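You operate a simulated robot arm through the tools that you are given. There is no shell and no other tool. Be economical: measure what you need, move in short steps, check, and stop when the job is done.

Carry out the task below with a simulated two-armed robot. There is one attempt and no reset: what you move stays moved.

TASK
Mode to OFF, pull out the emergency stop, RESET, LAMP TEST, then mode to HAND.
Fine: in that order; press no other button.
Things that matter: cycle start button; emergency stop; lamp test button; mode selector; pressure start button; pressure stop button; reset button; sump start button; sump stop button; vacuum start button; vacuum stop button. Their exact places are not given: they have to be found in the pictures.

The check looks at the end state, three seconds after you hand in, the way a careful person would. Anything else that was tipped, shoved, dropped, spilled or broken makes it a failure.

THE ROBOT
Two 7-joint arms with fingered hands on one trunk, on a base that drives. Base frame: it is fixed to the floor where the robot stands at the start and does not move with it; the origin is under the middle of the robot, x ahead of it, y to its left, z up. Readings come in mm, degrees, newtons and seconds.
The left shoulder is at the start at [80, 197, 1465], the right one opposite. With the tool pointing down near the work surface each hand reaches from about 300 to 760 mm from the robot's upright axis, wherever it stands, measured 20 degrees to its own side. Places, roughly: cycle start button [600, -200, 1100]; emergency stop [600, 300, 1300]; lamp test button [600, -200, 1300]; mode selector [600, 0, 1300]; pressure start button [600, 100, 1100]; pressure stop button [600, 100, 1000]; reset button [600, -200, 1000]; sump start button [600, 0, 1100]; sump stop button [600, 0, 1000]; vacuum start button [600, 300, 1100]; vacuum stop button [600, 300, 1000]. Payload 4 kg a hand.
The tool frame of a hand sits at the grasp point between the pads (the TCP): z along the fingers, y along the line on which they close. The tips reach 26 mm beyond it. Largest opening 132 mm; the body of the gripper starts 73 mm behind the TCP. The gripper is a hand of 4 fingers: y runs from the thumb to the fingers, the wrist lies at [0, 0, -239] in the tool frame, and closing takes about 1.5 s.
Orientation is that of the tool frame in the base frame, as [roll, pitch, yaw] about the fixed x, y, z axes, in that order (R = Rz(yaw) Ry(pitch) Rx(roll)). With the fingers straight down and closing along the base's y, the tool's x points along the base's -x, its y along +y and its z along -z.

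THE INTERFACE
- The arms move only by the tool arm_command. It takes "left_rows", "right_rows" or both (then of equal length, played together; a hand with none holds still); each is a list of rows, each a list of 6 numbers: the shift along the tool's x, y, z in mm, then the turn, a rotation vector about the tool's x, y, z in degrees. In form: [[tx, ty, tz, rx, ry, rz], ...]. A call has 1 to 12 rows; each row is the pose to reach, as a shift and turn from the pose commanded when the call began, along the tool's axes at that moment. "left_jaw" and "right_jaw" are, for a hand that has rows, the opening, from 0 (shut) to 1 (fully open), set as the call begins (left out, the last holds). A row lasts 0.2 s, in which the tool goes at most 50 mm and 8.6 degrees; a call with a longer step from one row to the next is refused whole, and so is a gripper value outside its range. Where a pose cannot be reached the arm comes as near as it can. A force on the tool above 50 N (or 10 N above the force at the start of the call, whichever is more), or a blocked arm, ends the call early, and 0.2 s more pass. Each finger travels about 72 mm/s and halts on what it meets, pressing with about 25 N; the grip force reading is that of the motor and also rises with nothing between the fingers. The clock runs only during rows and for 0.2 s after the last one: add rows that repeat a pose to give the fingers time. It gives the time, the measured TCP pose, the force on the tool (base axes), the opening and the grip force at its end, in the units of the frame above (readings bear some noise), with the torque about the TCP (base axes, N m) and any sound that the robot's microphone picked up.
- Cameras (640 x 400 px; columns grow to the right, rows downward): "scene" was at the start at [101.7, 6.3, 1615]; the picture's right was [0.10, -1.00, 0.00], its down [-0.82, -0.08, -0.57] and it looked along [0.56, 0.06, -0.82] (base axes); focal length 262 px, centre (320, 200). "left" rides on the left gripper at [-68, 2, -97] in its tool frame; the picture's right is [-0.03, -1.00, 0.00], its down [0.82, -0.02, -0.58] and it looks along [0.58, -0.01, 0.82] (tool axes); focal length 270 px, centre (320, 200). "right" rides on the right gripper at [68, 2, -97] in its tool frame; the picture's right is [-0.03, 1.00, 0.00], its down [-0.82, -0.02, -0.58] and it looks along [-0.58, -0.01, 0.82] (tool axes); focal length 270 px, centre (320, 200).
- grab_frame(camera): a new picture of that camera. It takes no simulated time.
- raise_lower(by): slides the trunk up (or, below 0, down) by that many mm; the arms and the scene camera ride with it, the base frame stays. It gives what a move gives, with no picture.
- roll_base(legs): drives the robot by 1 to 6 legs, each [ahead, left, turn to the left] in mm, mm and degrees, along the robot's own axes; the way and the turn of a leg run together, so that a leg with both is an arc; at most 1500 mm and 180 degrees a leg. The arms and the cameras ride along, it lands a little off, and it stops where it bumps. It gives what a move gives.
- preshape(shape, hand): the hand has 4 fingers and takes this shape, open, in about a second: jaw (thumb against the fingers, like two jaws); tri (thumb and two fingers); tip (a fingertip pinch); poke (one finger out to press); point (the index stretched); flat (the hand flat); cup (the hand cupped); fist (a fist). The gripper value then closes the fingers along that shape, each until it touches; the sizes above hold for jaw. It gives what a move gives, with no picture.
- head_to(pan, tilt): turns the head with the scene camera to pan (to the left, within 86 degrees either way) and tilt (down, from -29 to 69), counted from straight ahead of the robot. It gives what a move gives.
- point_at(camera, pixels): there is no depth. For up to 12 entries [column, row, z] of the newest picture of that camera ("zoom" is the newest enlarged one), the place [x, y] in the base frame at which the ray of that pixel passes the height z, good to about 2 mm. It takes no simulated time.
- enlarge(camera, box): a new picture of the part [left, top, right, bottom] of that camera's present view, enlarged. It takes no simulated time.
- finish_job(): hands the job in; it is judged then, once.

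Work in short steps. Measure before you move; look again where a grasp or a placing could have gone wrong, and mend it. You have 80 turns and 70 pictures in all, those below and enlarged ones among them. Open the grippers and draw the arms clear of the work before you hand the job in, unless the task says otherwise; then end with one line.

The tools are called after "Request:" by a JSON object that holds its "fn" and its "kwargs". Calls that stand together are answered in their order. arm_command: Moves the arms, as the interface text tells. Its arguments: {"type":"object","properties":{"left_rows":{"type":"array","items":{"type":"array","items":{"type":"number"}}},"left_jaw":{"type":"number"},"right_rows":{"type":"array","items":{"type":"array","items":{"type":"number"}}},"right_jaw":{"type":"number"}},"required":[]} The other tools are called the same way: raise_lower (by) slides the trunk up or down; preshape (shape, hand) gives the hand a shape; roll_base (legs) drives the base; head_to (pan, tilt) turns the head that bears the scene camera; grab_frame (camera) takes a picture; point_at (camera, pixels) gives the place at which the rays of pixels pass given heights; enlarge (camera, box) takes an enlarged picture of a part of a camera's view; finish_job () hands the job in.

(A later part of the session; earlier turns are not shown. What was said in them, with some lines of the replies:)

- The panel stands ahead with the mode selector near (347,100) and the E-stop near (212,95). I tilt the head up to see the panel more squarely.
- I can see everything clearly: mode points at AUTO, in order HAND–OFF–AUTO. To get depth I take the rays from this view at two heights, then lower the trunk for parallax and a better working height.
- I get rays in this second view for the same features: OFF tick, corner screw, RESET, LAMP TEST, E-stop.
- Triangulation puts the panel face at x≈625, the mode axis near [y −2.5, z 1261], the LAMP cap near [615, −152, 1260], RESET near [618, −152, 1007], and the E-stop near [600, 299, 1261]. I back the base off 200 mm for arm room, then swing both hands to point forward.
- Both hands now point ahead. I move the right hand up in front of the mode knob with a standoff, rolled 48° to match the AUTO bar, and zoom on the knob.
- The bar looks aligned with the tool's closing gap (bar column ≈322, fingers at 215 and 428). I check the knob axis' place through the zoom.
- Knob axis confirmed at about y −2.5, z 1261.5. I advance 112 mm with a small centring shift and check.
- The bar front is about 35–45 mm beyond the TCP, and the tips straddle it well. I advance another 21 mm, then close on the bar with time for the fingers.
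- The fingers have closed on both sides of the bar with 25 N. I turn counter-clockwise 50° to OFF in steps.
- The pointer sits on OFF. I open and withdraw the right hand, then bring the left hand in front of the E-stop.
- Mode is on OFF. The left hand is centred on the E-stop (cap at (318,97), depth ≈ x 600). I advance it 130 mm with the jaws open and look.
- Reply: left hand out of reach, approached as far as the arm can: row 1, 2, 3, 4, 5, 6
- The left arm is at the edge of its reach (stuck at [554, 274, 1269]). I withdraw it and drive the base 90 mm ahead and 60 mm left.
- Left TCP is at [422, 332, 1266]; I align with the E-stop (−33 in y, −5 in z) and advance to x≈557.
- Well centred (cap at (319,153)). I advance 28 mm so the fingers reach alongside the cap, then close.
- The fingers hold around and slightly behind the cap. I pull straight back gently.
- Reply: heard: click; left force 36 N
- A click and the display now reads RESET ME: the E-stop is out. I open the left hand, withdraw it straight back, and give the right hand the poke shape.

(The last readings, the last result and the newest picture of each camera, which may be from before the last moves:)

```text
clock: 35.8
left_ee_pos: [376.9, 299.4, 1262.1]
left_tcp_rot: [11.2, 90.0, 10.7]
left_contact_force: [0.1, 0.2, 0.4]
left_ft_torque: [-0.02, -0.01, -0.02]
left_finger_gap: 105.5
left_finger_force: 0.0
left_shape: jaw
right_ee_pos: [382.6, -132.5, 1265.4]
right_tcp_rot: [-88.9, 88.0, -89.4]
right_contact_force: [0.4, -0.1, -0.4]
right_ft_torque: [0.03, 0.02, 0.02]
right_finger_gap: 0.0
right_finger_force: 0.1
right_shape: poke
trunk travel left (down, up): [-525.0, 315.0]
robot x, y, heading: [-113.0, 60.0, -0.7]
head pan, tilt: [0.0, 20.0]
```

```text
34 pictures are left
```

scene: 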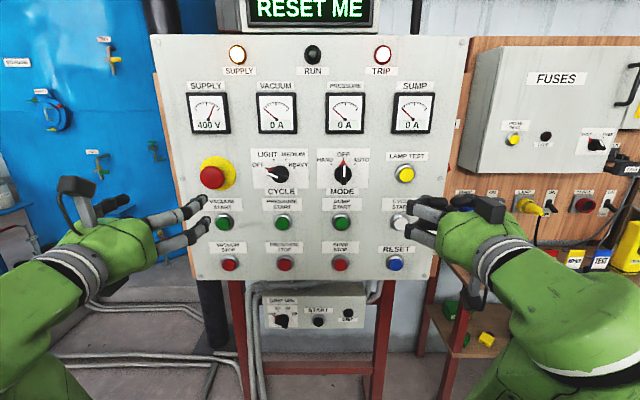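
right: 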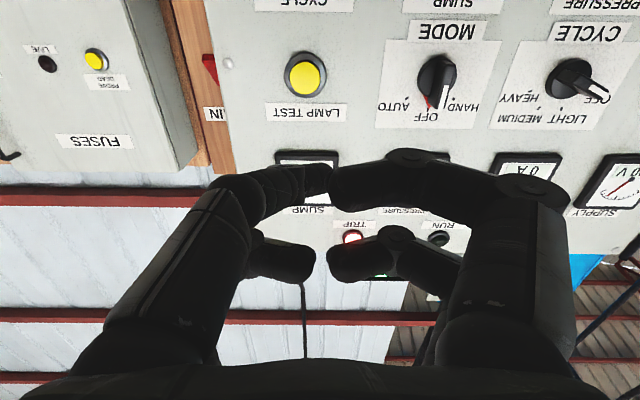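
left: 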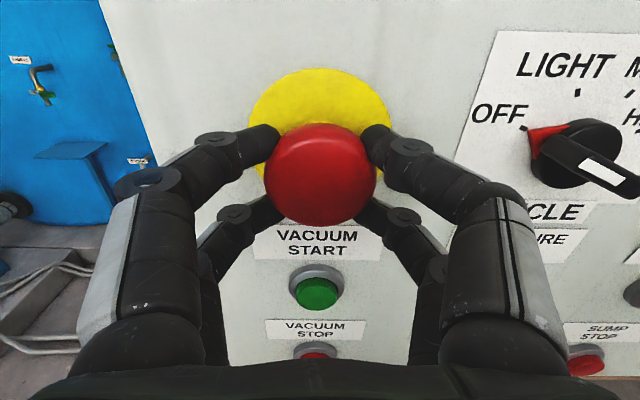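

The mushroom now stands out at (212,177). I zoom on the right hand to see what the poke shape really looks like.

Request:
{"fn": "enlarge", "kwargs": {"camera": "scene", "box": [384, 170, 512, 250]}}

Request:
{"fn": "preshape", "kwargs": {"shape": "point", "hand": "right"}}

Request:
{"fn": "enlarge", "kwargs": {"camera": "scene", "box": [384, 170, 512, 250]}}

Request:
{"fn": "grab_frame", "kwargs": {"camera": "right"}}

```text
5.00 times, centred on (448, 210) of scene
```

zoom: 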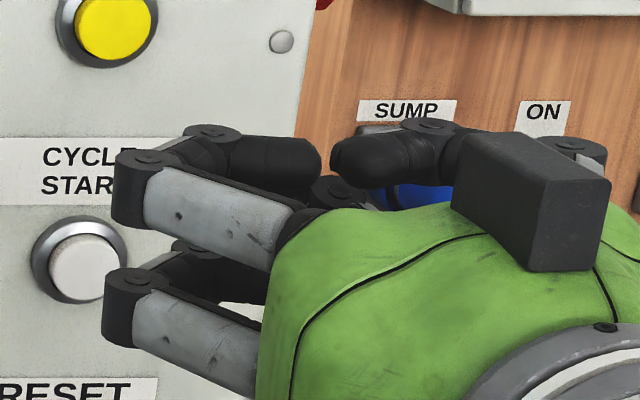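

```text
clock: 36.7
left_ee_pos: [375.5, 298.9, 1262.1]
left_tcp_rot: [-165.3, 90.0, -165.8]
left_contact_force: [-1.1, 0.1, 0.7]
left_ft_torque: [0.02, -0.01, -0.04]
left_finger_gap: 105.4
left_finger_force: 0.0
left_shape: jaw
right_ee_pos: [383.2, -133.1, 1267.0]
right_tcp_rot: [-88.9, 88.0, -89.2]
right_contact_force: [0.7, 0.8, 0.6]
right_ft_torque: [0.02, 0.02, 0.0]
right_finger_gap: 0.0
right_finger_force: 0.1
right_shape: point
trunk travel left (down, up): [-525.0, 315.0]
robot x, y, heading: [-113.2, 59.3, -0.5]
head pan, tilt: [0.0, 20.0]
```

```text
5.00 times, centred on (448, 210) of scene
```

zoom: 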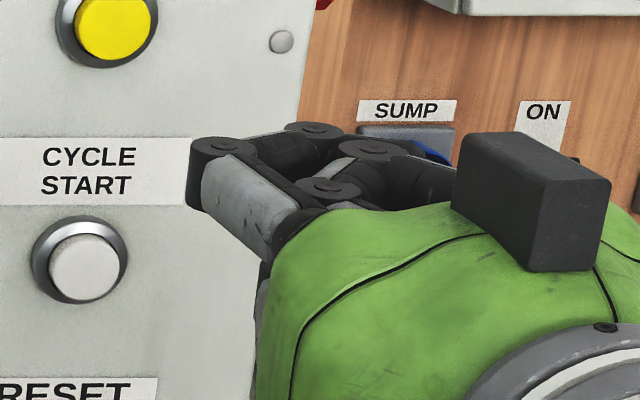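

```text
31 pictures are left
```

right: 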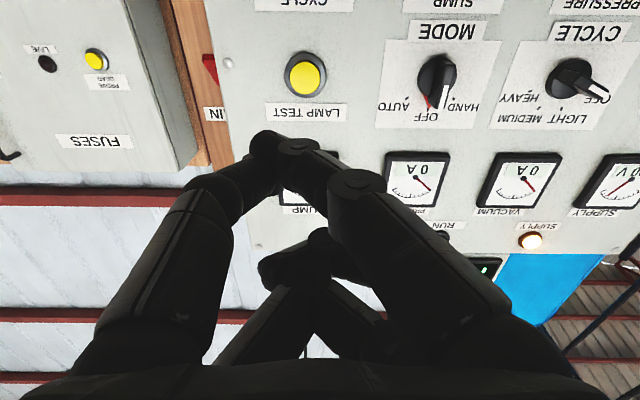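

The shape may not have settled when pictured; I go back to poke, give it a second of hold, and look again.

Request:
{"fn": "preshape", "kwargs": {"shape": "poke", "hand": "right"}}

Request:
{"fn": "arm_command", "kwargs": {"right_rows": [[0, 0, 0, 0, 0, 0], [0, 0, 0, 0, 0, 0], [0, 0, 0, 0, 0, 0], [0, 0, 0, 0, 0, 0], [0, 0, 0, 0, 0, 0], [0, 0, 0, 0, 0, 0]]}}

Request:
{"fn": "enlarge", "kwargs": {"camera": "scene", "box": [384, 170, 512, 250]}}

Request:
{"fn": "grab_frame", "kwargs": {"camera": "right"}}

```text
clock: 37.6
left_ee_pos: [374.6, 299.7, 1261.4]
left_tcp_rot: [-167.3, 90.0, -167.8]
left_contact_force: [-0.7, -0.3, 0.5]
left_ft_torque: [0.04, 0.03, -0.02]
left_finger_gap: 105.3
left_finger_force: 0.0
left_shape: jaw
right_ee_pos: [382.5, -132.3, 1267.4]
right_tcp_rot: [-88.7, 88.0, -89.1]
right_contact_force: [-0.3, 0.3, 0.1]
right_ft_torque: [0.0, -0.04, 0.01]
right_finger_gap: 0.0
right_finger_force: 0.1
right_shape: poke
trunk travel left (down, up): [-525.0, 315.0]
robot x, y, heading: [-112.3, 58.5, -0.8]
head pan, tilt: [0.0, 20.0]
```

```text
clock: 39.0
left_ee_pos: [376.9, 297.0, 1262.4]
left_tcp_rot: [-168.3, 90.0, -168.7]
left_contact_force: [0.0, 0.1, -0.5]
left_ft_torque: [-0.01, 0.01, 0.0]
left_finger_gap: 105.5
left_finger_force: 0.1
left_shape: jaw
right_ee_pos: [383.3, -132.8, 1267.3]
right_tcp_rot: [-88.7, 88.0, -89.2]
right_contact_force: [0.0, 0.3, 0.2]
right_ft_torque: [0.02, 0.0, -0.01]
right_finger_gap: 0.0
right_finger_force: 0.1
right_shape: poke
trunk travel left (down, up): [-525.0, 315.0]
robot x, y, heading: [-112.2, 59.4, -0.4]
head pan, tilt: [0.0, 20.0]
```

```text
5.00 times, centred on (448, 210) of scene
```

zoom: 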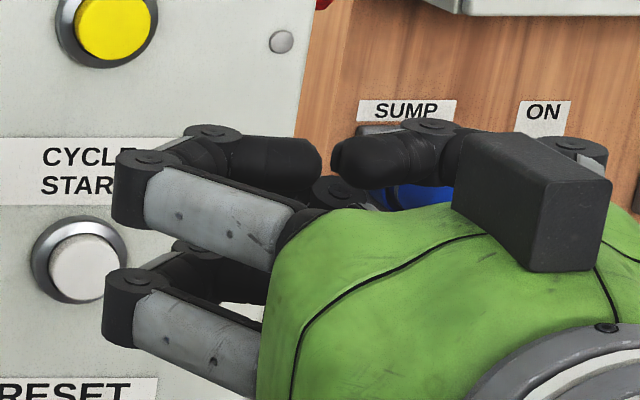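

```text
29 pictures are left
```

right: 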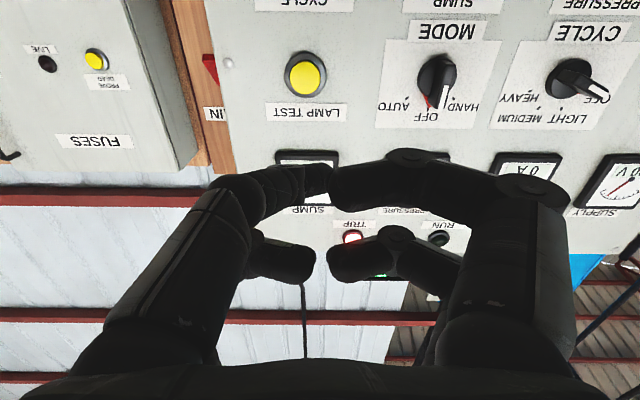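

The poke shape just curls the tips inward. I'll use the tip shape fully closed instead, whose pairs of tips (at tool x ≈ ±20) face forward, and press with one pair. Close and inspect.

Request:
{"fn": "preshape", "kwargs": {"shape": "tip", "hand": "right"}}

Request:
{"fn": "arm_command", "kwargs": {"right_rows": [[0, 0, 0, 0, 0, 0], [0, 0, 0, 0, 0, 0], [0, 0, 0, 0, 0, 0], [0, 0, 0, 0, 0, 0], [0, 0, 0, 0, 0, 0], [0, 0, 0, 0, 0, 0], [0, 0, 0, 0, 0, 0], [0, 0, 0, 0, 0, 0]], "right_jaw": 0}}

Request:
{"fn": "enlarge", "kwargs": {"camera": "scene", "box": [384, 170, 512, 250]}}

Request:
{"fn": "grab_frame", "kwargs": {"camera": "right"}}

```text
clock: 39.9
left_ee_pos: [376.7, 298.5, 1262.7]
left_tcp_rot: [-167.1, 90.0, -167.5]
left_contact_force: [0.3, 0.7, 0.0]
left_ft_torque: [-0.02, 0.05, 0.01]
left_finger_gap: 105.5
left_finger_force: 0.0
left_shape: jaw
right_ee_pos: [382.4, -132.9, 1266.0]
right_tcp_rot: [-88.8, 88.0, -89.2]
right_contact_force: [0.3, -0.7, -0.6]
right_ft_torque: [0.01, 0.01, 0.02]
right_finger_gap: 131.9
right_finger_force: 0.1
right_shape: tip
trunk travel left (down, up): [-525.0, 315.0]
robot x, y, heading: [-109.2, 60.2, -0.4]
head pan, tilt: [0.0, 20.0]
```

```text
clock: 41.7
left_ee_pos: [376.6, 299.3, 1261.9]
left_tcp_rot: [14.9, 90.0, 14.4]
left_contact_force: [-0.2, 0.1, -0.4]
left_ft_torque: [-0.01, 0.01, 0.0]
left_finger_gap: 105.1
left_finger_force: 0.0
left_shape: jaw
right_ee_pos: [383.5, -133.4, 1267.3]
right_tcp_rot: [-88.7, 88.0, -89.1]
right_contact_force: [-0.4, 0.4, 0.5]
right_ft_torque: [0.02, -0.01, 0.02]
right_finger_gap: 0.2
right_finger_force: 25.0
right_shape: tip
trunk travel left (down, up): [-525.0, 315.0]
robot x, y, heading: [-111.7, 57.6, -0.5]
head pan, tilt: [0.0, 20.0]
```

```text
5.00 times, centred on (448, 210) of scene
```

zoom: 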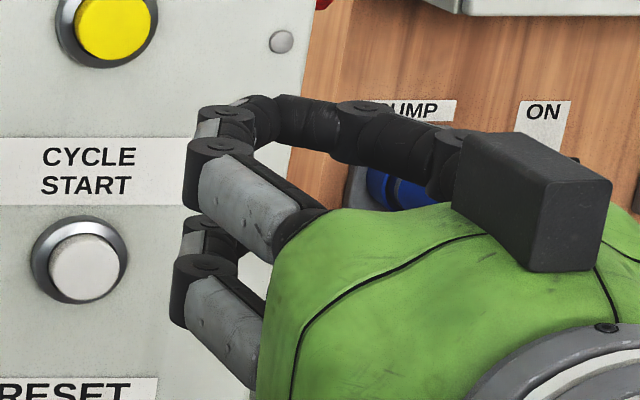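

```text
27 pictures are left
```

right: 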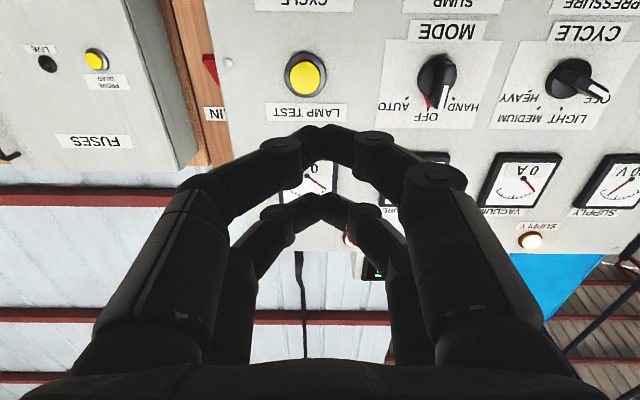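

The closed tips meet in two pairs at tool x ≈ ±19. I lower the right hand so the upper pair faces RESET at z≈1007 (TCP z≈988), standing off at x≈470, and view the button.

Request:
{"fn": "enlarge", "kwargs": {"camera": "scene", "box": [346, 230, 442, 290]}}

Request:
{"fn": "point_at", "kwargs": {"camera": "scene", "pixels": [[395.5, 264, 1000], [395.5, 264, 1010], [405.5, 174, 1255], [405.5, 174, 1265]]}}

Request:
{"fn": "arm_command", "kwargs": {"right_rows": [[35, -1, 0, 0, 0, 0], [70, -2, 0, 0, 0, 0], [105, -3, 10, 0, 0, 0], [140, -4, 25, 0, 0, 0], [175, -5, 40, 0, 0, 0], [210, -6, 55, 0, 0, 0], [245, -8, 70, 0, 0, 0], [279, -9, 87, 0, 0, 0], [279, -9, 87, 0, 0, 0]]}}

Request:
{"fn": "grab_frame", "kwargs": {"camera": "right"}}

Request:
{"fn": "grab_frame", "kwargs": {"camera": "scene"}}

```text
6.67 times, centred on (394, 260) of scene
```

zoom: 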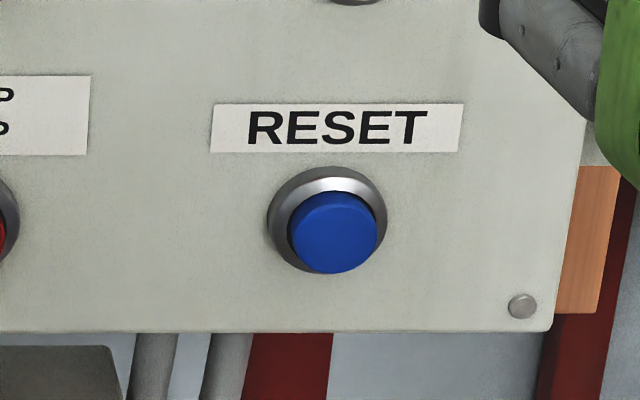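

```text
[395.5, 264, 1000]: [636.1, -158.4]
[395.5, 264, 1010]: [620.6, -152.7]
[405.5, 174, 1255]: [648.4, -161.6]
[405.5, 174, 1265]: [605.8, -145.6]
```

```text
clock: 43.7
left_ee_pos: [375.4, 299.9, 1262.4]
left_tcp_rot: [9.5, 89.9, 9.1]
left_contact_force: [-0.3, 0.0, 0.2]
left_ft_torque: [-0.02, 0.04, 0.02]
left_finger_gap: 105.3
left_finger_force: 0.1
left_shape: jaw
right_ee_pos: [470.3, -146.2, 993.4]
right_tcp_rot: [-87.3, 88.0, -88.1]
right_contact_force: [-0.2, -0.4, -0.4]
right_ft_torque: [-0.02, 0.01, 0.02]
right_finger_gap: 0.0
right_finger_force: 25.1
right_shape: tip
right hand out of reach, approached as far as the arm can: row 8, 9
trunk travel left (down, up): [-525.0, 315.0]
robot x, y, heading: [-112.3, 55.9, -0.6]
head pan, tilt: [0.0, 20.0]
```

```text
25 pictures are left
```

right: 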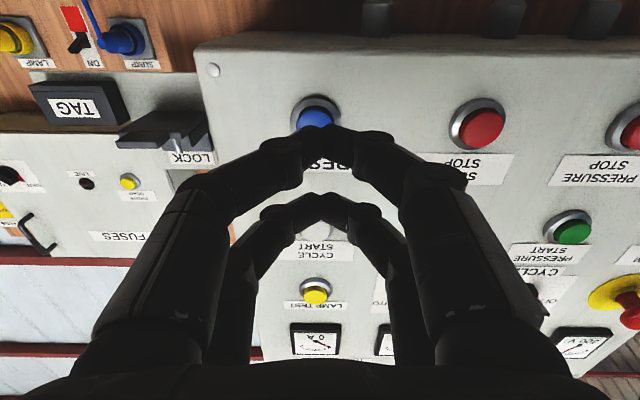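

```text
24 pictures are left
```

scene: 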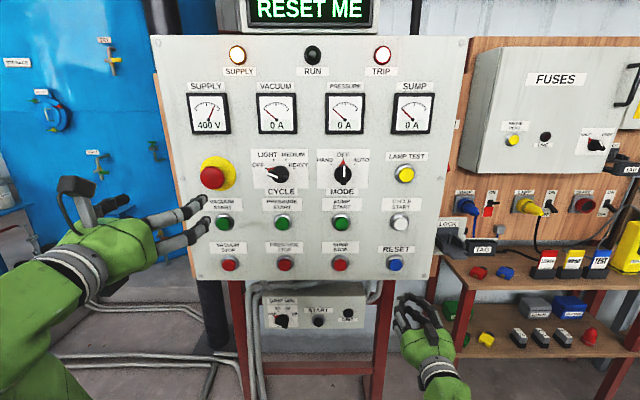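

RESET's cap is at about [618, −152, 1008], but the arm nears its limit so low. I lower the trunk 200 mm, then realign the hand with RESET.

Request:
{"fn": "raise_lower", "kwargs": {"by": -200}}

Request:
{"fn": "arm_command", "kwargs": {"right_rows": [[-30, 0, 0, 0, 0, 0], [-60, 0, 0, 0, 0, 0], [-90, 0, 0, 0, 0, 0], [-120, 0, 0, 0, 0, 0], [-150, 0, 0, 0, 0, 0], [-180, 0, 0, 0, 0, 0], [-196, 0, 0, 0, 0, 0], [-196, 0, 0, 0, 0, 0]]}}

Request:
{"fn": "grab_frame", "kwargs": {"camera": "right"}}

Request:
{"fn": "grab_frame", "kwargs": {"camera": "scene"}}

```text
clock: 45.9
left_ee_pos: [375.5, 299.6, 1062.8]
left_tcp_rot: [13.6, 89.9, 13.1]
left_contact_force: [-0.4, 0.6, -0.2]
left_ft_torque: [0.0, 0.0, -0.01]
left_finger_gap: 105.4
left_finger_force: 0.0
left_shape: jaw
right_ee_pos: [471.5, -144.8, 792.2]
right_tcp_rot: [-91.3, 88.0, -92.1]
right_contact_force: [0.2, 0.6, -0.6]
right_ft_torque: [0.04, -0.02, -0.01]
right_finger_gap: 0.1
right_finger_force: 25.0
right_shape: tip
trunk travel left (down, up): [-325.0, 515.0]
robot x, y, heading: [-112.0, 60.4, -0.6]
head pan, tilt: [0.0, 20.0]
```

```text
clock: 47.6
left_ee_pos: [375.7, 298.6, 1061.7]
left_tcp_rot: [-164.8, 90.0, -165.4]
left_contact_force: [0.0, -0.8, 0.1]
left_ft_torque: [0.0, 0.0, 0.01]
left_finger_gap: 105.3
left_finger_force: 0.1
left_shape: jaw
right_ee_pos: [471.0, -139.5, 986.4]
right_tcp_rot: [-91.8, 88.0, -92.8]
right_contact_force: [0.1, 0.0, -0.2]
right_ft_torque: [-0.01, -0.01, 0.0]
right_finger_gap: 0.0
right_finger_force: 24.7
right_shape: tip
trunk travel left (down, up): [-325.0, 515.0]
robot x, y, heading: [-112.5, 59.1, -0.6]
head pan, tilt: [0.0, 20.0]
```

```text
23 pictures are left
```

right: 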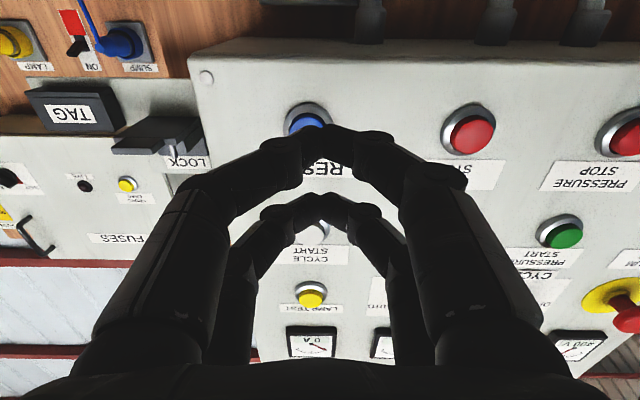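

```text
22 pictures are left
```

scene: 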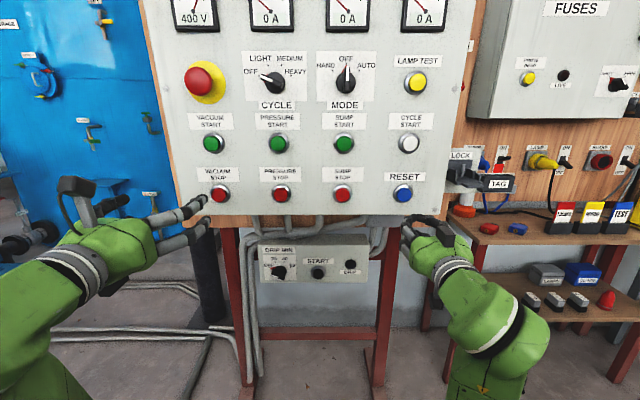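

Reached. I refine RESET's place from this lower viewpoint (cap at (402.5,194)).

Request:
{"fn": "enlarge", "kwargs": {"camera": "scene", "box": [354, 160, 450, 220]}}

Request:
{"fn": "point_at", "kwargs": {"camera": "scene", "pixels": [[402.5, 194, 1000], [402.5, 194, 1010], [402.5, 194, 1020], [415, 82, 1250], [415, 82, 1260]]}}

```text
6.67 times, centred on (402, 190) of scene
```

zoom: 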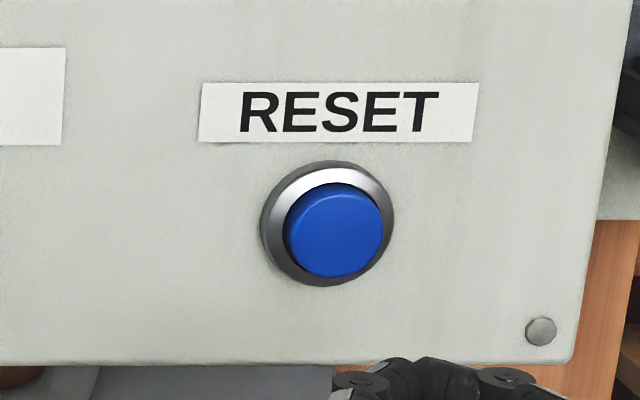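

```text
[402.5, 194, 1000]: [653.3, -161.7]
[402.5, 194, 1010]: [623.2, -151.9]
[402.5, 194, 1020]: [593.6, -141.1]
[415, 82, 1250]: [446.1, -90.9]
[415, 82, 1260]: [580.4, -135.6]
```

RESET cap centre refined to ≈[617, −153, 1010], about 33 mm wide. I line up the upper tip pair (TCP y −153, z 991) and advance to about 15 mm short.

Request:
{"fn": "arm_command", "kwargs": {"right_rows": [[-4, -13.5, 0, 0, 0, 0], [-4, -13.5, 25, 0, 0, 0], [-4, -13.5, 50, 0, 0, 0], [-4, -13.5, 75, 0, 0, 0], [-4, -13.5, 95, 0, 0, 0], [-4, -13.5, 102, 0, 0, 0], [-4, -13.5, 102, 0, 0, 0]]}}

Request:
{"fn": "enlarge", "kwargs": {"camera": "scene", "box": [354, 160, 450, 220]}}

Request:
{"fn": "grab_frame", "kwargs": {"camera": "right"}}

```text
clock: 49.2
left_ee_pos: [376.9, 299.4, 1062.3]
left_tcp_rot: [-168.1, 90.0, -168.4]
left_contact_force: [0.0, 0.2, -0.1]
left_ft_torque: [-0.01, 0.03, -0.01]
left_finger_gap: 105.5
left_finger_force: 0.0
left_shape: jaw
right_ee_pos: [575.1, -152.8, 990.9]
right_tcp_rot: [-91.3, 88.2, -92.1]
right_contact_force: [0.7, -0.7, 0.0]
right_ft_torque: [0.04, -0.01, -0.02]
right_finger_gap: 0.1
right_finger_force: 25.3
right_shape: tip
trunk travel left (down, up): [-325.0, 515.0]
robot x, y, heading: [-112.0, 62.0, -0.6]
head pan, tilt: [0.0, 20.0]
```

```text
6.67 times, centred on (402, 190) of scene
```

zoom: 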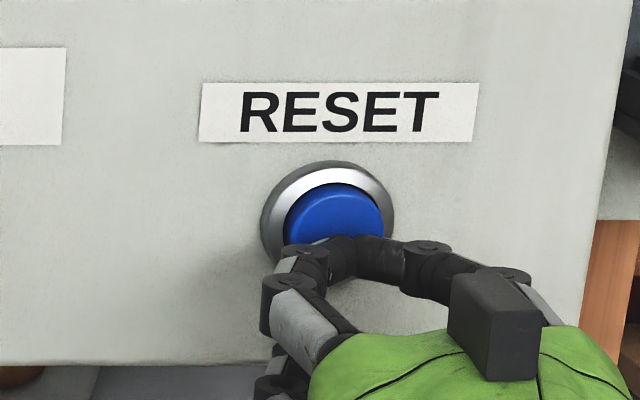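

```text
19 pictures are left
```

right: 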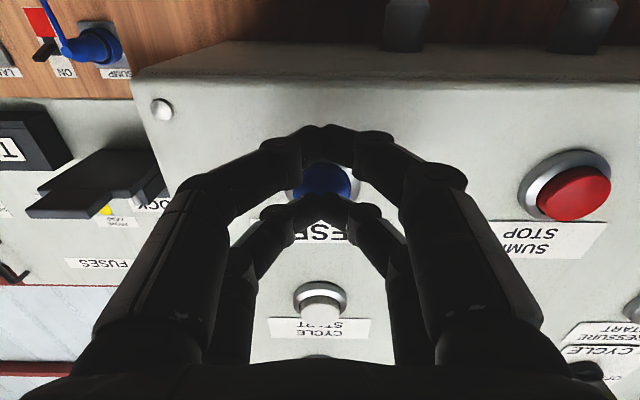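

The upper tips are right in front of the RESET cap. I press forward slowly.

Request:
{"fn": "arm_command", "kwargs": {"right_rows": [[-2, 0, 5, 0, 0, 0], [-2, 0, 10, 0, 0, 0], [-2, 0, 13, 0, 0, 0], [-2, 0, 16, 0, 0, 0], [-2, 0, 18, 0, 0, 0], [-2, 0, 20, 0, 0, 0]]}}

Request:
{"fn": "enlarge", "kwargs": {"camera": "scene", "box": [354, 160, 450, 220]}}

```text
clock: 50.6
left_ee_pos: [371.1, 298.6, 1063.4]
left_tcp_rot: [2.7, 89.7, 2.2]
left_contact_force: [-0.3, 0.4, 0.8]
left_ft_torque: [0.0, 0.03, -0.03]
left_finger_gap: 105.5
left_finger_force: 0.1
left_shape: jaw
right_ee_pos: [589.1, -153.8, 998.2]
right_tcp_rot: [-80.3, 87.9, -81.2]
right_contact_force: [-30.1, 1.4, -6.2]
right_ft_torque: [-0.06, -0.37, 0.2]
right_finger_gap: 0.0
right_finger_force: 25.0
right_shape: tip
trunk travel left (down, up): [-325.0, 515.0]
robot x, y, heading: [-112.0, 58.7, -0.3]
head pan, tilt: [0.0, 20.0]
heard: click
```

```text
6.67 times, centred on (402, 190) of scene
```

zoom: 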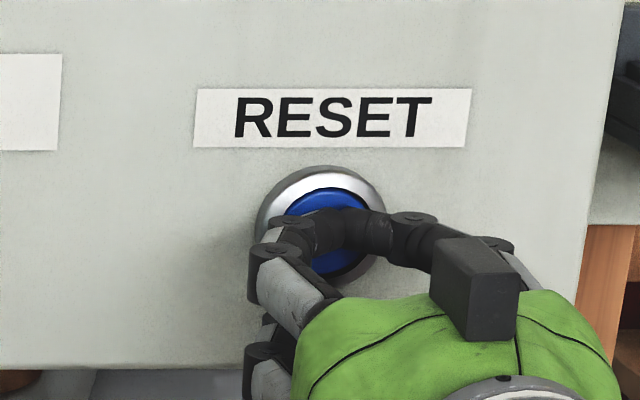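

A click with 30 N on RESET. I withdraw straight back, raise the trunk 200 mm, and look at the display.

Request:
{"fn": "arm_command", "kwargs": {"right_rows": [[0, 0, -10, 0, 0, 0], [0, 0, -30, 0, 0, 0], [0, 0, -60, 0, 0, 0], [0, 0, -90, 0, 0, 0], [0, 0, -120, 0, 0, 0], [0, 0, -120, 0, 0, 0]]}}

Request:
{"fn": "raise_lower", "kwargs": {"by": 200}}

Request:
{"fn": "grab_frame", "kwargs": {"camera": "scene"}}

```text
clock: 52.0
left_ee_pos: [376.0, 299.4, 1060.7]
left_tcp_rot: [-154.5, 90.0, -155.1]
left_contact_force: [1.5, -0.2, -0.3]
left_ft_torque: [0.0, -0.02, 0.0]
left_finger_gap: 105.1
left_finger_force: 0.0
left_shape: jaw
right_ee_pos: [474.0, -152.7, 994.0]
right_tcp_rot: [-93.0, 88.0, -93.9]
right_contact_force: [-0.2, 0.1, 0.9]
right_ft_torque: [0.03, 0.03, 0.02]
right_finger_gap: 0.1
right_finger_force: 25.0
right_shape: tip
trunk travel left (down, up): [-325.0, 515.0]
robot x, y, heading: [-109.1, 59.6, -0.3]
head pan, tilt: [0.0, 20.0]
```

```text
clock: 54.2
left_ee_pos: [375.7, 298.5, 1261.6]
left_tcp_rot: [14.1, 90.0, 13.6]
left_contact_force: [-0.3, 0.3, -0.4]
left_ft_torque: [0.01, 0.0, -0.01]
left_finger_gap: 105.5
left_finger_force: 0.2
left_shape: jaw
right_ee_pos: [474.6, -151.1, 1193.8]
right_tcp_rot: [-91.8, 88.0, -92.7]
right_contact_force: [1.5, 0.5, 0.7]
right_ft_torque: [-0.03, 0.02, 0.0]
right_finger_gap: 0.1
right_finger_force: 25.0
right_shape: tip
trunk travel left (down, up): [-525.0, 315.0]
robot x, y, heading: [-113.9, 61.2, -0.6]
head pan, tilt: [0.0, 20.0]
```

```text
17 pictures are left
```

scene: 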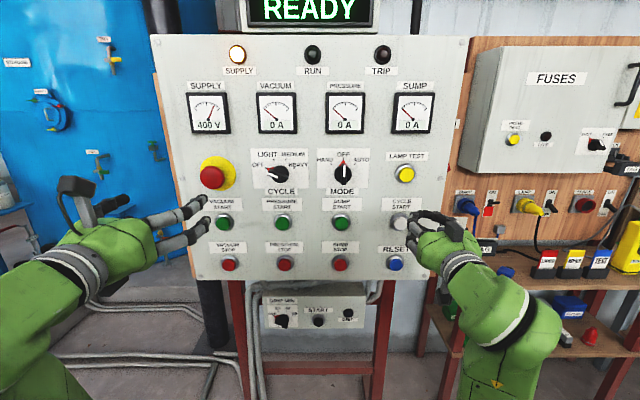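

READY, and the trip lamp is out. Now LAMP TEST at about [614, −150, 1262]: I raise the hand 50 mm and approach to about 15 mm short.

Request:
{"fn": "arm_command", "kwargs": {"right_rows": [[-25, 0, 0, 0, 0, 0], [-50, -0.5, 0, 0, 0, 0], [-50, -0.5, 25, 0, 0, 0], [-50, -0.5, 50, 0, 0, 0], [-50, -0.5, 75, 0, 0, 0], [-50, -0.5, 93, 0, 0, 0], [-50, -0.5, 100, 0, 0, 0], [-50, -0.5, 100, 0, 0, 0]]}}

Request:
{"fn": "enlarge", "kwargs": {"camera": "scene", "box": [357, 145, 453, 205]}}

Request:
{"fn": "grab_frame", "kwargs": {"camera": "right"}}

```text
clock: 56.0
left_ee_pos: [375.4, 298.8, 1262.8]
left_tcp_rot: [-169.4, 89.9, -169.7]
left_contact_force: [0.9, -0.3, 1.1]
left_ft_torque: [0.0, 0.03, 0.01]
left_finger_gap: 105.4
left_finger_force: 0.1
left_shape: jaw
right_ee_pos: [573.0, -149.8, 1244.5]
right_tcp_rot: [-91.5, 88.0, -92.2]
right_contact_force: [0.2, -0.4, -0.2]
right_ft_torque: [0.02, -0.01, 0.0]
right_finger_gap: 0.0
right_finger_force: 25.0
right_shape: tip
trunk travel left (down, up): [-525.0, 315.0]
robot x, y, heading: [-116.3, 59.0, -0.3]
head pan, tilt: [0.0, 20.0]
```

```text
6.67 times, centred on (405, 175) of scene
```

zoom: 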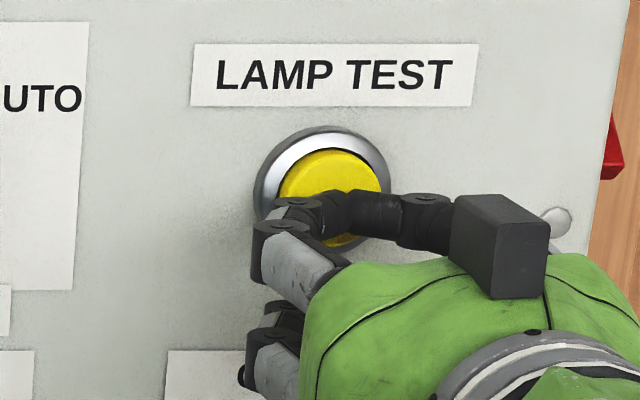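

```text
15 pictures are left
```

right: 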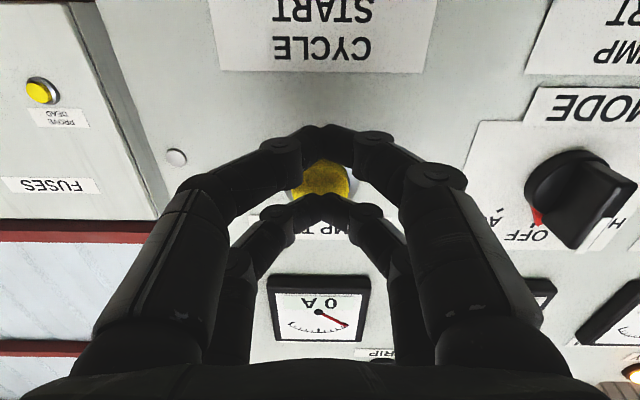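

The tips are centred on the yellow cap. I press slowly as before and check the lamps while holding.

Request:
{"fn": "arm_command", "kwargs": {"right_rows": [[0, 0, 6, 0, 0, 0], [0, 0, 11, 0, 0, 0], [0, 0, 15, 0, 0, 0], [0, 0, 18, 0, 0, 0], [0, 0, 20, 0, 0, 0], [0, 0, 22, 0, 0, 0], [0, 0, 22, 0, 0, 0]]}}

Request:
{"fn": "grab_frame", "kwargs": {"camera": "scene"}}

```text
clock: 57.6
left_ee_pos: [368.4, 298.6, 1264.6]
left_tcp_rot: [3.3, 89.6, 2.8]
left_contact_force: [0.5, 0.1, 0.2]
left_ft_torque: [0.0, 0.03, 0.0]
left_finger_gap: 105.3
left_finger_force: 0.1
left_shape: jaw
right_ee_pos: [589.6, -152.3, 1249.0]
right_tcp_rot: [-78.0, 87.9, -78.9]
right_contact_force: [-30.3, -0.8, -5.2]
right_ft_torque: [0.03, -0.37, -0.16]
right_finger_gap: 0.0
right_finger_force: 24.8
right_shape: tip
trunk travel left (down, up): [-525.0, 315.0]
robot x, y, heading: [-115.1, 57.9, -0.6]
head pan, tilt: [0.0, 20.0]
heard: click
```

```text
14 pictures are left
```

scene: 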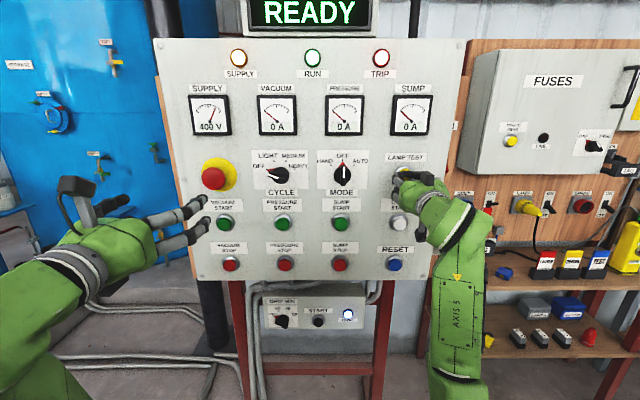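

All lamps light: LAMP TEST works. I withdraw, open the hand halfway, and go sideways in front of the mode knob.

Request:
{"fn": "arm_command", "kwargs": {"right_rows": [[0, 0, -15, 0, 0, 0], [0, 0, -45, 0, 0, 0], [0, 0, -80, 0, 0, 0], [0, 0, -115, 0, 0, 0], [0, 0, -150, 0, 0, 0], [0, 0, -150, 0, 0, 0]]}}

Request:
{"fn": "arm_command", "kwargs": {"right_rows": [[-5, 25, 0, 0, 0, 0], [-10, 50, 0, 0, 0, 0], [-15, 75, 0, 0, 0, 0], [-20, 100, 0, 0, 0, 0], [-22, 125, 0, 0, 0, 1], [-22, 147, 0, 0, 0, 2], [-22, 147, 0, 0, 0, 2]], "right_jaw": 0.5}}

Request:
{"fn": "grab_frame", "kwargs": {"camera": "right"}}

```text
clock: 59.0
left_ee_pos: [377.2, 300.5, 1263.3]
left_tcp_rot: [-138.8, 90.0, -139.1]
left_contact_force: [0.3, 0.8, 0.5]
left_ft_torque: [0.03, 0.0, 0.02]
left_finger_gap: 105.4
left_finger_force: 0.1
left_shape: jaw
right_ee_pos: [447.3, -147.2, 1244.8]
right_tcp_rot: [-93.3, 88.0, -94.0]
right_contact_force: [-0.3, 0.1, 0.4]
right_ft_torque: [0.01, 0.01, -0.01]
right_finger_gap: 0.0
right_finger_force: 25.0
right_shape: tip
trunk travel left (down, up): [-525.0, 315.0]
robot x, y, heading: [-112.2, 63.7, -0.7]
head pan, tilt: [0.0, 20.0]
```

```text
clock: 60.6
left_ee_pos: [377.0, 298.5, 1263.2]
left_tcp_rot: [31.8, 90.0, 31.3]
left_contact_force: [0.0, 0.0, 0.2]
left_ft_torque: [-0.01, -0.01, -0.03]
left_finger_gap: 105.3
left_finger_force: 0.1
left_shape: jaw
right_ee_pos: [448.5, -0.6, 1259.7]
right_tcp_rot: [165.8, 89.9, 164.9]
right_contact_force: [0.6, -0.3, 0.2]
right_ft_torque: [0.0, 0.03, 0.0]
right_finger_gap: 65.2
right_finger_force: 0.2
right_shape: tip
trunk travel left (down, up): [-525.0, 315.0]
robot x, y, heading: [-110.8, 60.8, -0.3]
head pan, tilt: [0.0, 20.0]
```

```text
13 pictures are left
```

right: 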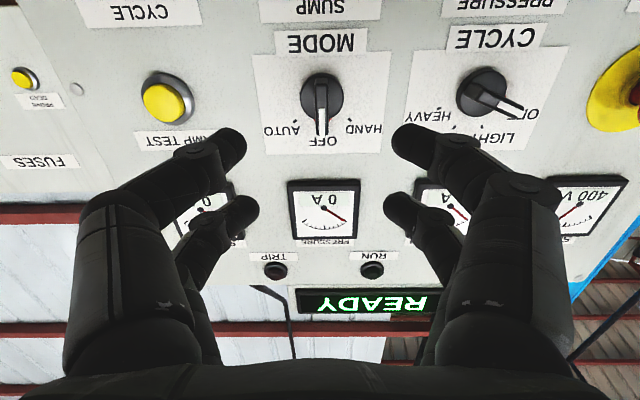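

Aligned with the knob (bar vertical at column 321). I advance 128 mm and close on the bar.

Request:
{"fn": "arm_command", "kwargs": {"right_rows": [[-1, -1.5, 30, 0, 0, 0], [-1, -1.5, 60, 0, 0, 0], [-1, -1.5, 90, 0, 0, 0], [-1, -1.5, 110, 0, 0, 0], [-1, -1.5, 121, 0, 0, 0], [-1, -1.5, 128, 0, 0, 0], [-1, -1.5, 128, 0, 0, 0]]}}

Request:
{"fn": "arm_command", "kwargs": {"right_rows": [[0, 0, 0, 0, 0, 0], [0, 0, 0, 0, 0, 0], [0, 0, 0, 0, 0, 0], [0, 0, 0, 0, 0, 0], [0, 0, 0, 0, 0, 0], [0, 0, 0, 0, 0, 0]], "right_jaw": 0}}

Request:
{"fn": "grab_frame", "kwargs": {"camera": "right"}}

```text
clock: 62.2
left_ee_pos: [375.4, 299.3, 1261.7]
left_tcp_rot: [9.3, 89.9, 8.6]
left_contact_force: [0.3, 0.0, -0.7]
left_ft_torque: [-0.02, -0.01, -0.02]
left_finger_gap: 105.3
left_finger_force: 0.1
left_shape: jaw
right_ee_pos: [577.2, -4.3, 1260.9]
right_tcp_rot: [9.5, 90.0, 8.8]
right_contact_force: [0.2, -0.4, 0.0]
right_ft_torque: [0.0, -0.01, 0.0]
right_finger_gap: 65.4
right_finger_force: 0.0
right_shape: tip
trunk travel left (down, up): [-525.0, 315.0]
robot x, y, heading: [-113.3, 57.8, -0.4]
head pan, tilt: [0.0, 20.0]
```

```text
clock: 63.6
left_ee_pos: [376.4, 299.9, 1261.2]
left_tcp_rot: [22.8, 90.0, 22.5]
left_contact_force: [-0.5, 0.1, -0.5]
left_ft_torque: [0.01, -0.01, 0.0]
left_finger_gap: 105.3
left_finger_force: 0.0
left_shape: jaw
right_ee_pos: [575.6, -4.3, 1259.5]
right_tcp_rot: [-169.1, 90.0, -169.8]
right_contact_force: [1.2, -0.5, -0.3]
right_ft_torque: [-0.02, 0.04, 0.01]
right_finger_gap: 4.1
right_finger_force: 25.7
right_shape: tip
trunk travel left (down, up): [-525.0, 315.0]
robot x, y, heading: [-115.7, 61.9, -0.6]
head pan, tilt: [0.0, 20.0]
```

```text
12 pictures are left
```

right: 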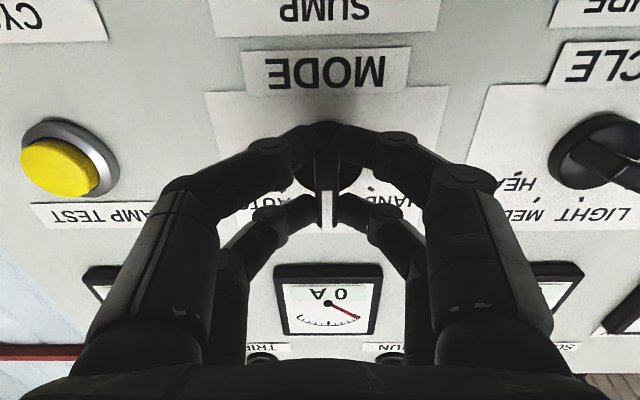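

The bar is gripped as before. I turn it counter-clockwise 50° to HAND.

Request:
{"fn": "arm_command", "kwargs": {"right_rows": [[0, 0, 0, 0, 0, -6.25], [0, 0, 0, 0, 0, -12.5], [0, 0, 0, 0, 0, -18.75], [0, 0, 0, 0, 0, -25], [0, 0, 0, 0, 0, -31.25], [0, 0, 0, 0, 0, -37.5], [0, 0, 0, 0, 0, -43.75], [0, 0, 0, 0, 0, -50], [0, 0, 0, 0, 0, -50]]}}

Request:
{"fn": "enlarge", "kwargs": {"camera": "scene", "box": [296, 135, 392, 195]}}

```text
clock: 65.6
left_ee_pos: [376.0, 300.4, 1262.8]
left_tcp_rot: [-5.4, 90.0, -5.9]
left_contact_force: [-0.1, 0.8, 0.2]
left_ft_torque: [0.01, 0.0, 0.0]
left_finger_gap: 105.4
left_finger_force: 0.1
left_shape: jaw
right_ee_pos: [577.4, -5.2, 1262.1]
right_tcp_rot: [-89.9, 39.9, -90.8]
right_contact_force: [4.9, -0.2, 6.6]
right_ft_torque: [0.0, -0.2, 0.03]
right_finger_gap: 3.8
right_finger_force: 25.4
right_shape: tip
trunk travel left (down, up): [-525.0, 315.0]
robot x, y, heading: [-114.3, 62.3, -0.8]
head pan, tilt: [0.0, 20.0]
```

```text
6.67 times, centred on (344, 165) of scene
```

zoom: 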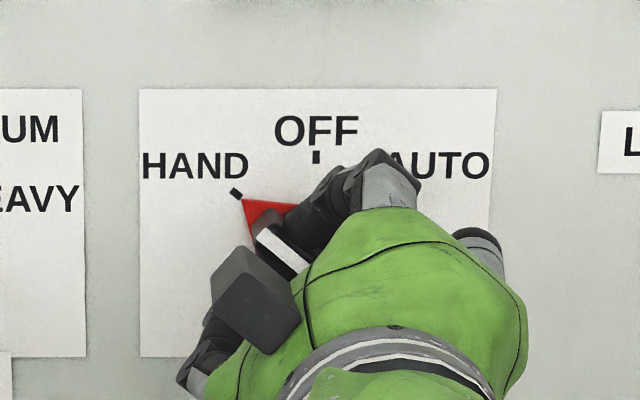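

The pointer is on HAND. I open, withdraw straight back, and then check the panel.

Request:
{"fn": "arm_command", "kwargs": {"right_rows": [[0, 0, 0, 0, 0, 0], [0, 0, 0, 0, 0, 0], [0, 0, 0, 0, 0, 0], [0, 0, 0, 0, 0, 0], [0, 0, -30, 0, 0, 0], [0, 0, -70, 0, 0, 0], [0, 0, -110, 0, 0, 0], [0, 0, -150, 0, 0, 0], [0, 0, -180, 0, 0, 0], [0, 0, -180, 0, 0, 0]], "right_jaw": 0.6}}

Request:
{"fn": "roll_base", "kwargs": {"legs": [[-200, 0, 0]]}}

Request:
{"fn": "grab_frame", "kwargs": {"camera": "scene"}}

Request:
{"fn": "enlarge", "kwargs": {"camera": "scene", "box": [180, 110, 404, 250]}}

```text
clock: 67.8
left_ee_pos: [376.5, 299.3, 1261.9]
left_tcp_rot: [-137.3, 90.0, -137.8]
left_contact_force: [-0.1, -0.4, 0.0]
left_ft_torque: [0.03, 0.02, -0.05]
left_finger_gap: 105.3
left_finger_force: 0.0
left_shape: jaw
right_ee_pos: [395.7, -2.8, 1262.5]
right_tcp_rot: [-90.0, 40.1, -90.9]
right_contact_force: [0.1, -0.3, -0.1]
right_ft_torque: [0.01, 0.0, -0.01]
right_finger_gap: 78.9
right_finger_force: 0.0
right_shape: tip
trunk travel left (down, up): [-525.0, 315.0]
robot x, y, heading: [-110.4, 58.9, -0.4]
head pan, tilt: [0.0, 20.0]
```

```text
clock: 69.4
left_ee_pos: [178.0, 299.4, 1260.8]
left_tcp_rot: [178.5, 90.0, 177.9]
left_contact_force: [-0.5, 0.2, -0.1]
left_ft_torque: [-0.04, 0.0, -0.01]
left_finger_gap: 105.2
left_finger_force: 0.0
left_shape: jaw
right_ee_pos: [195.6, -1.9, 1261.6]
right_tcp_rot: [-90.2, 40.0, -91.1]
right_contact_force: [-0.1, 0.3, -0.2]
right_ft_torque: [0.01, -0.01, -0.03]
right_finger_gap: 78.7
right_finger_force: 0.1
right_shape: tip
trunk travel left (down, up): [-525.0, 315.0]
robot x, y, heading: [-313.2, 58.3, -0.7]
head pan, tilt: [0.0, 20.0]
```

```text
10 pictures are left
```

scene: 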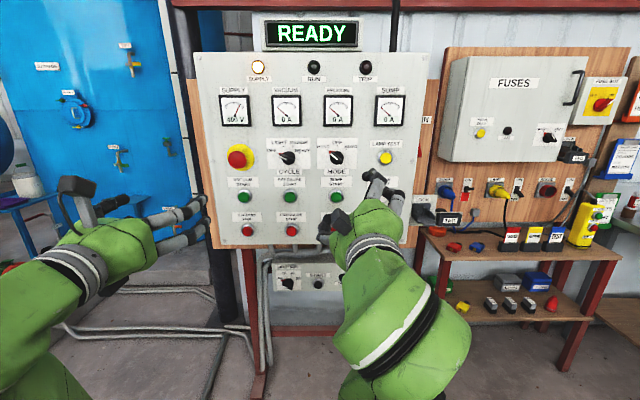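

```text
2.86 times, centred on (292, 180) of scene
```

zoom: 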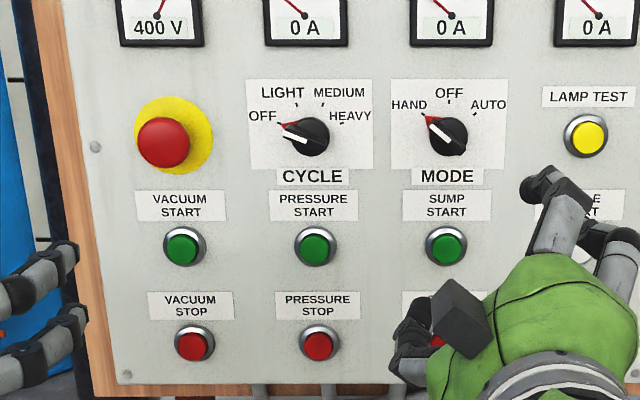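

Mode points to HAND, the E-stop is out, the display reads READY, and both hands are open and clear of the panel. I hand the job in.

Request:
{"fn": "finish_job", "kwargs": {}}

```text
The job is handed in.
```

The sequence is complete in the order you gave: mode to OFF, emergency stop pulled out, RESET, LAMP TEST, mode to HAND. The display reads READY, no other button was pressed, and both hands are open and clear of the panel.
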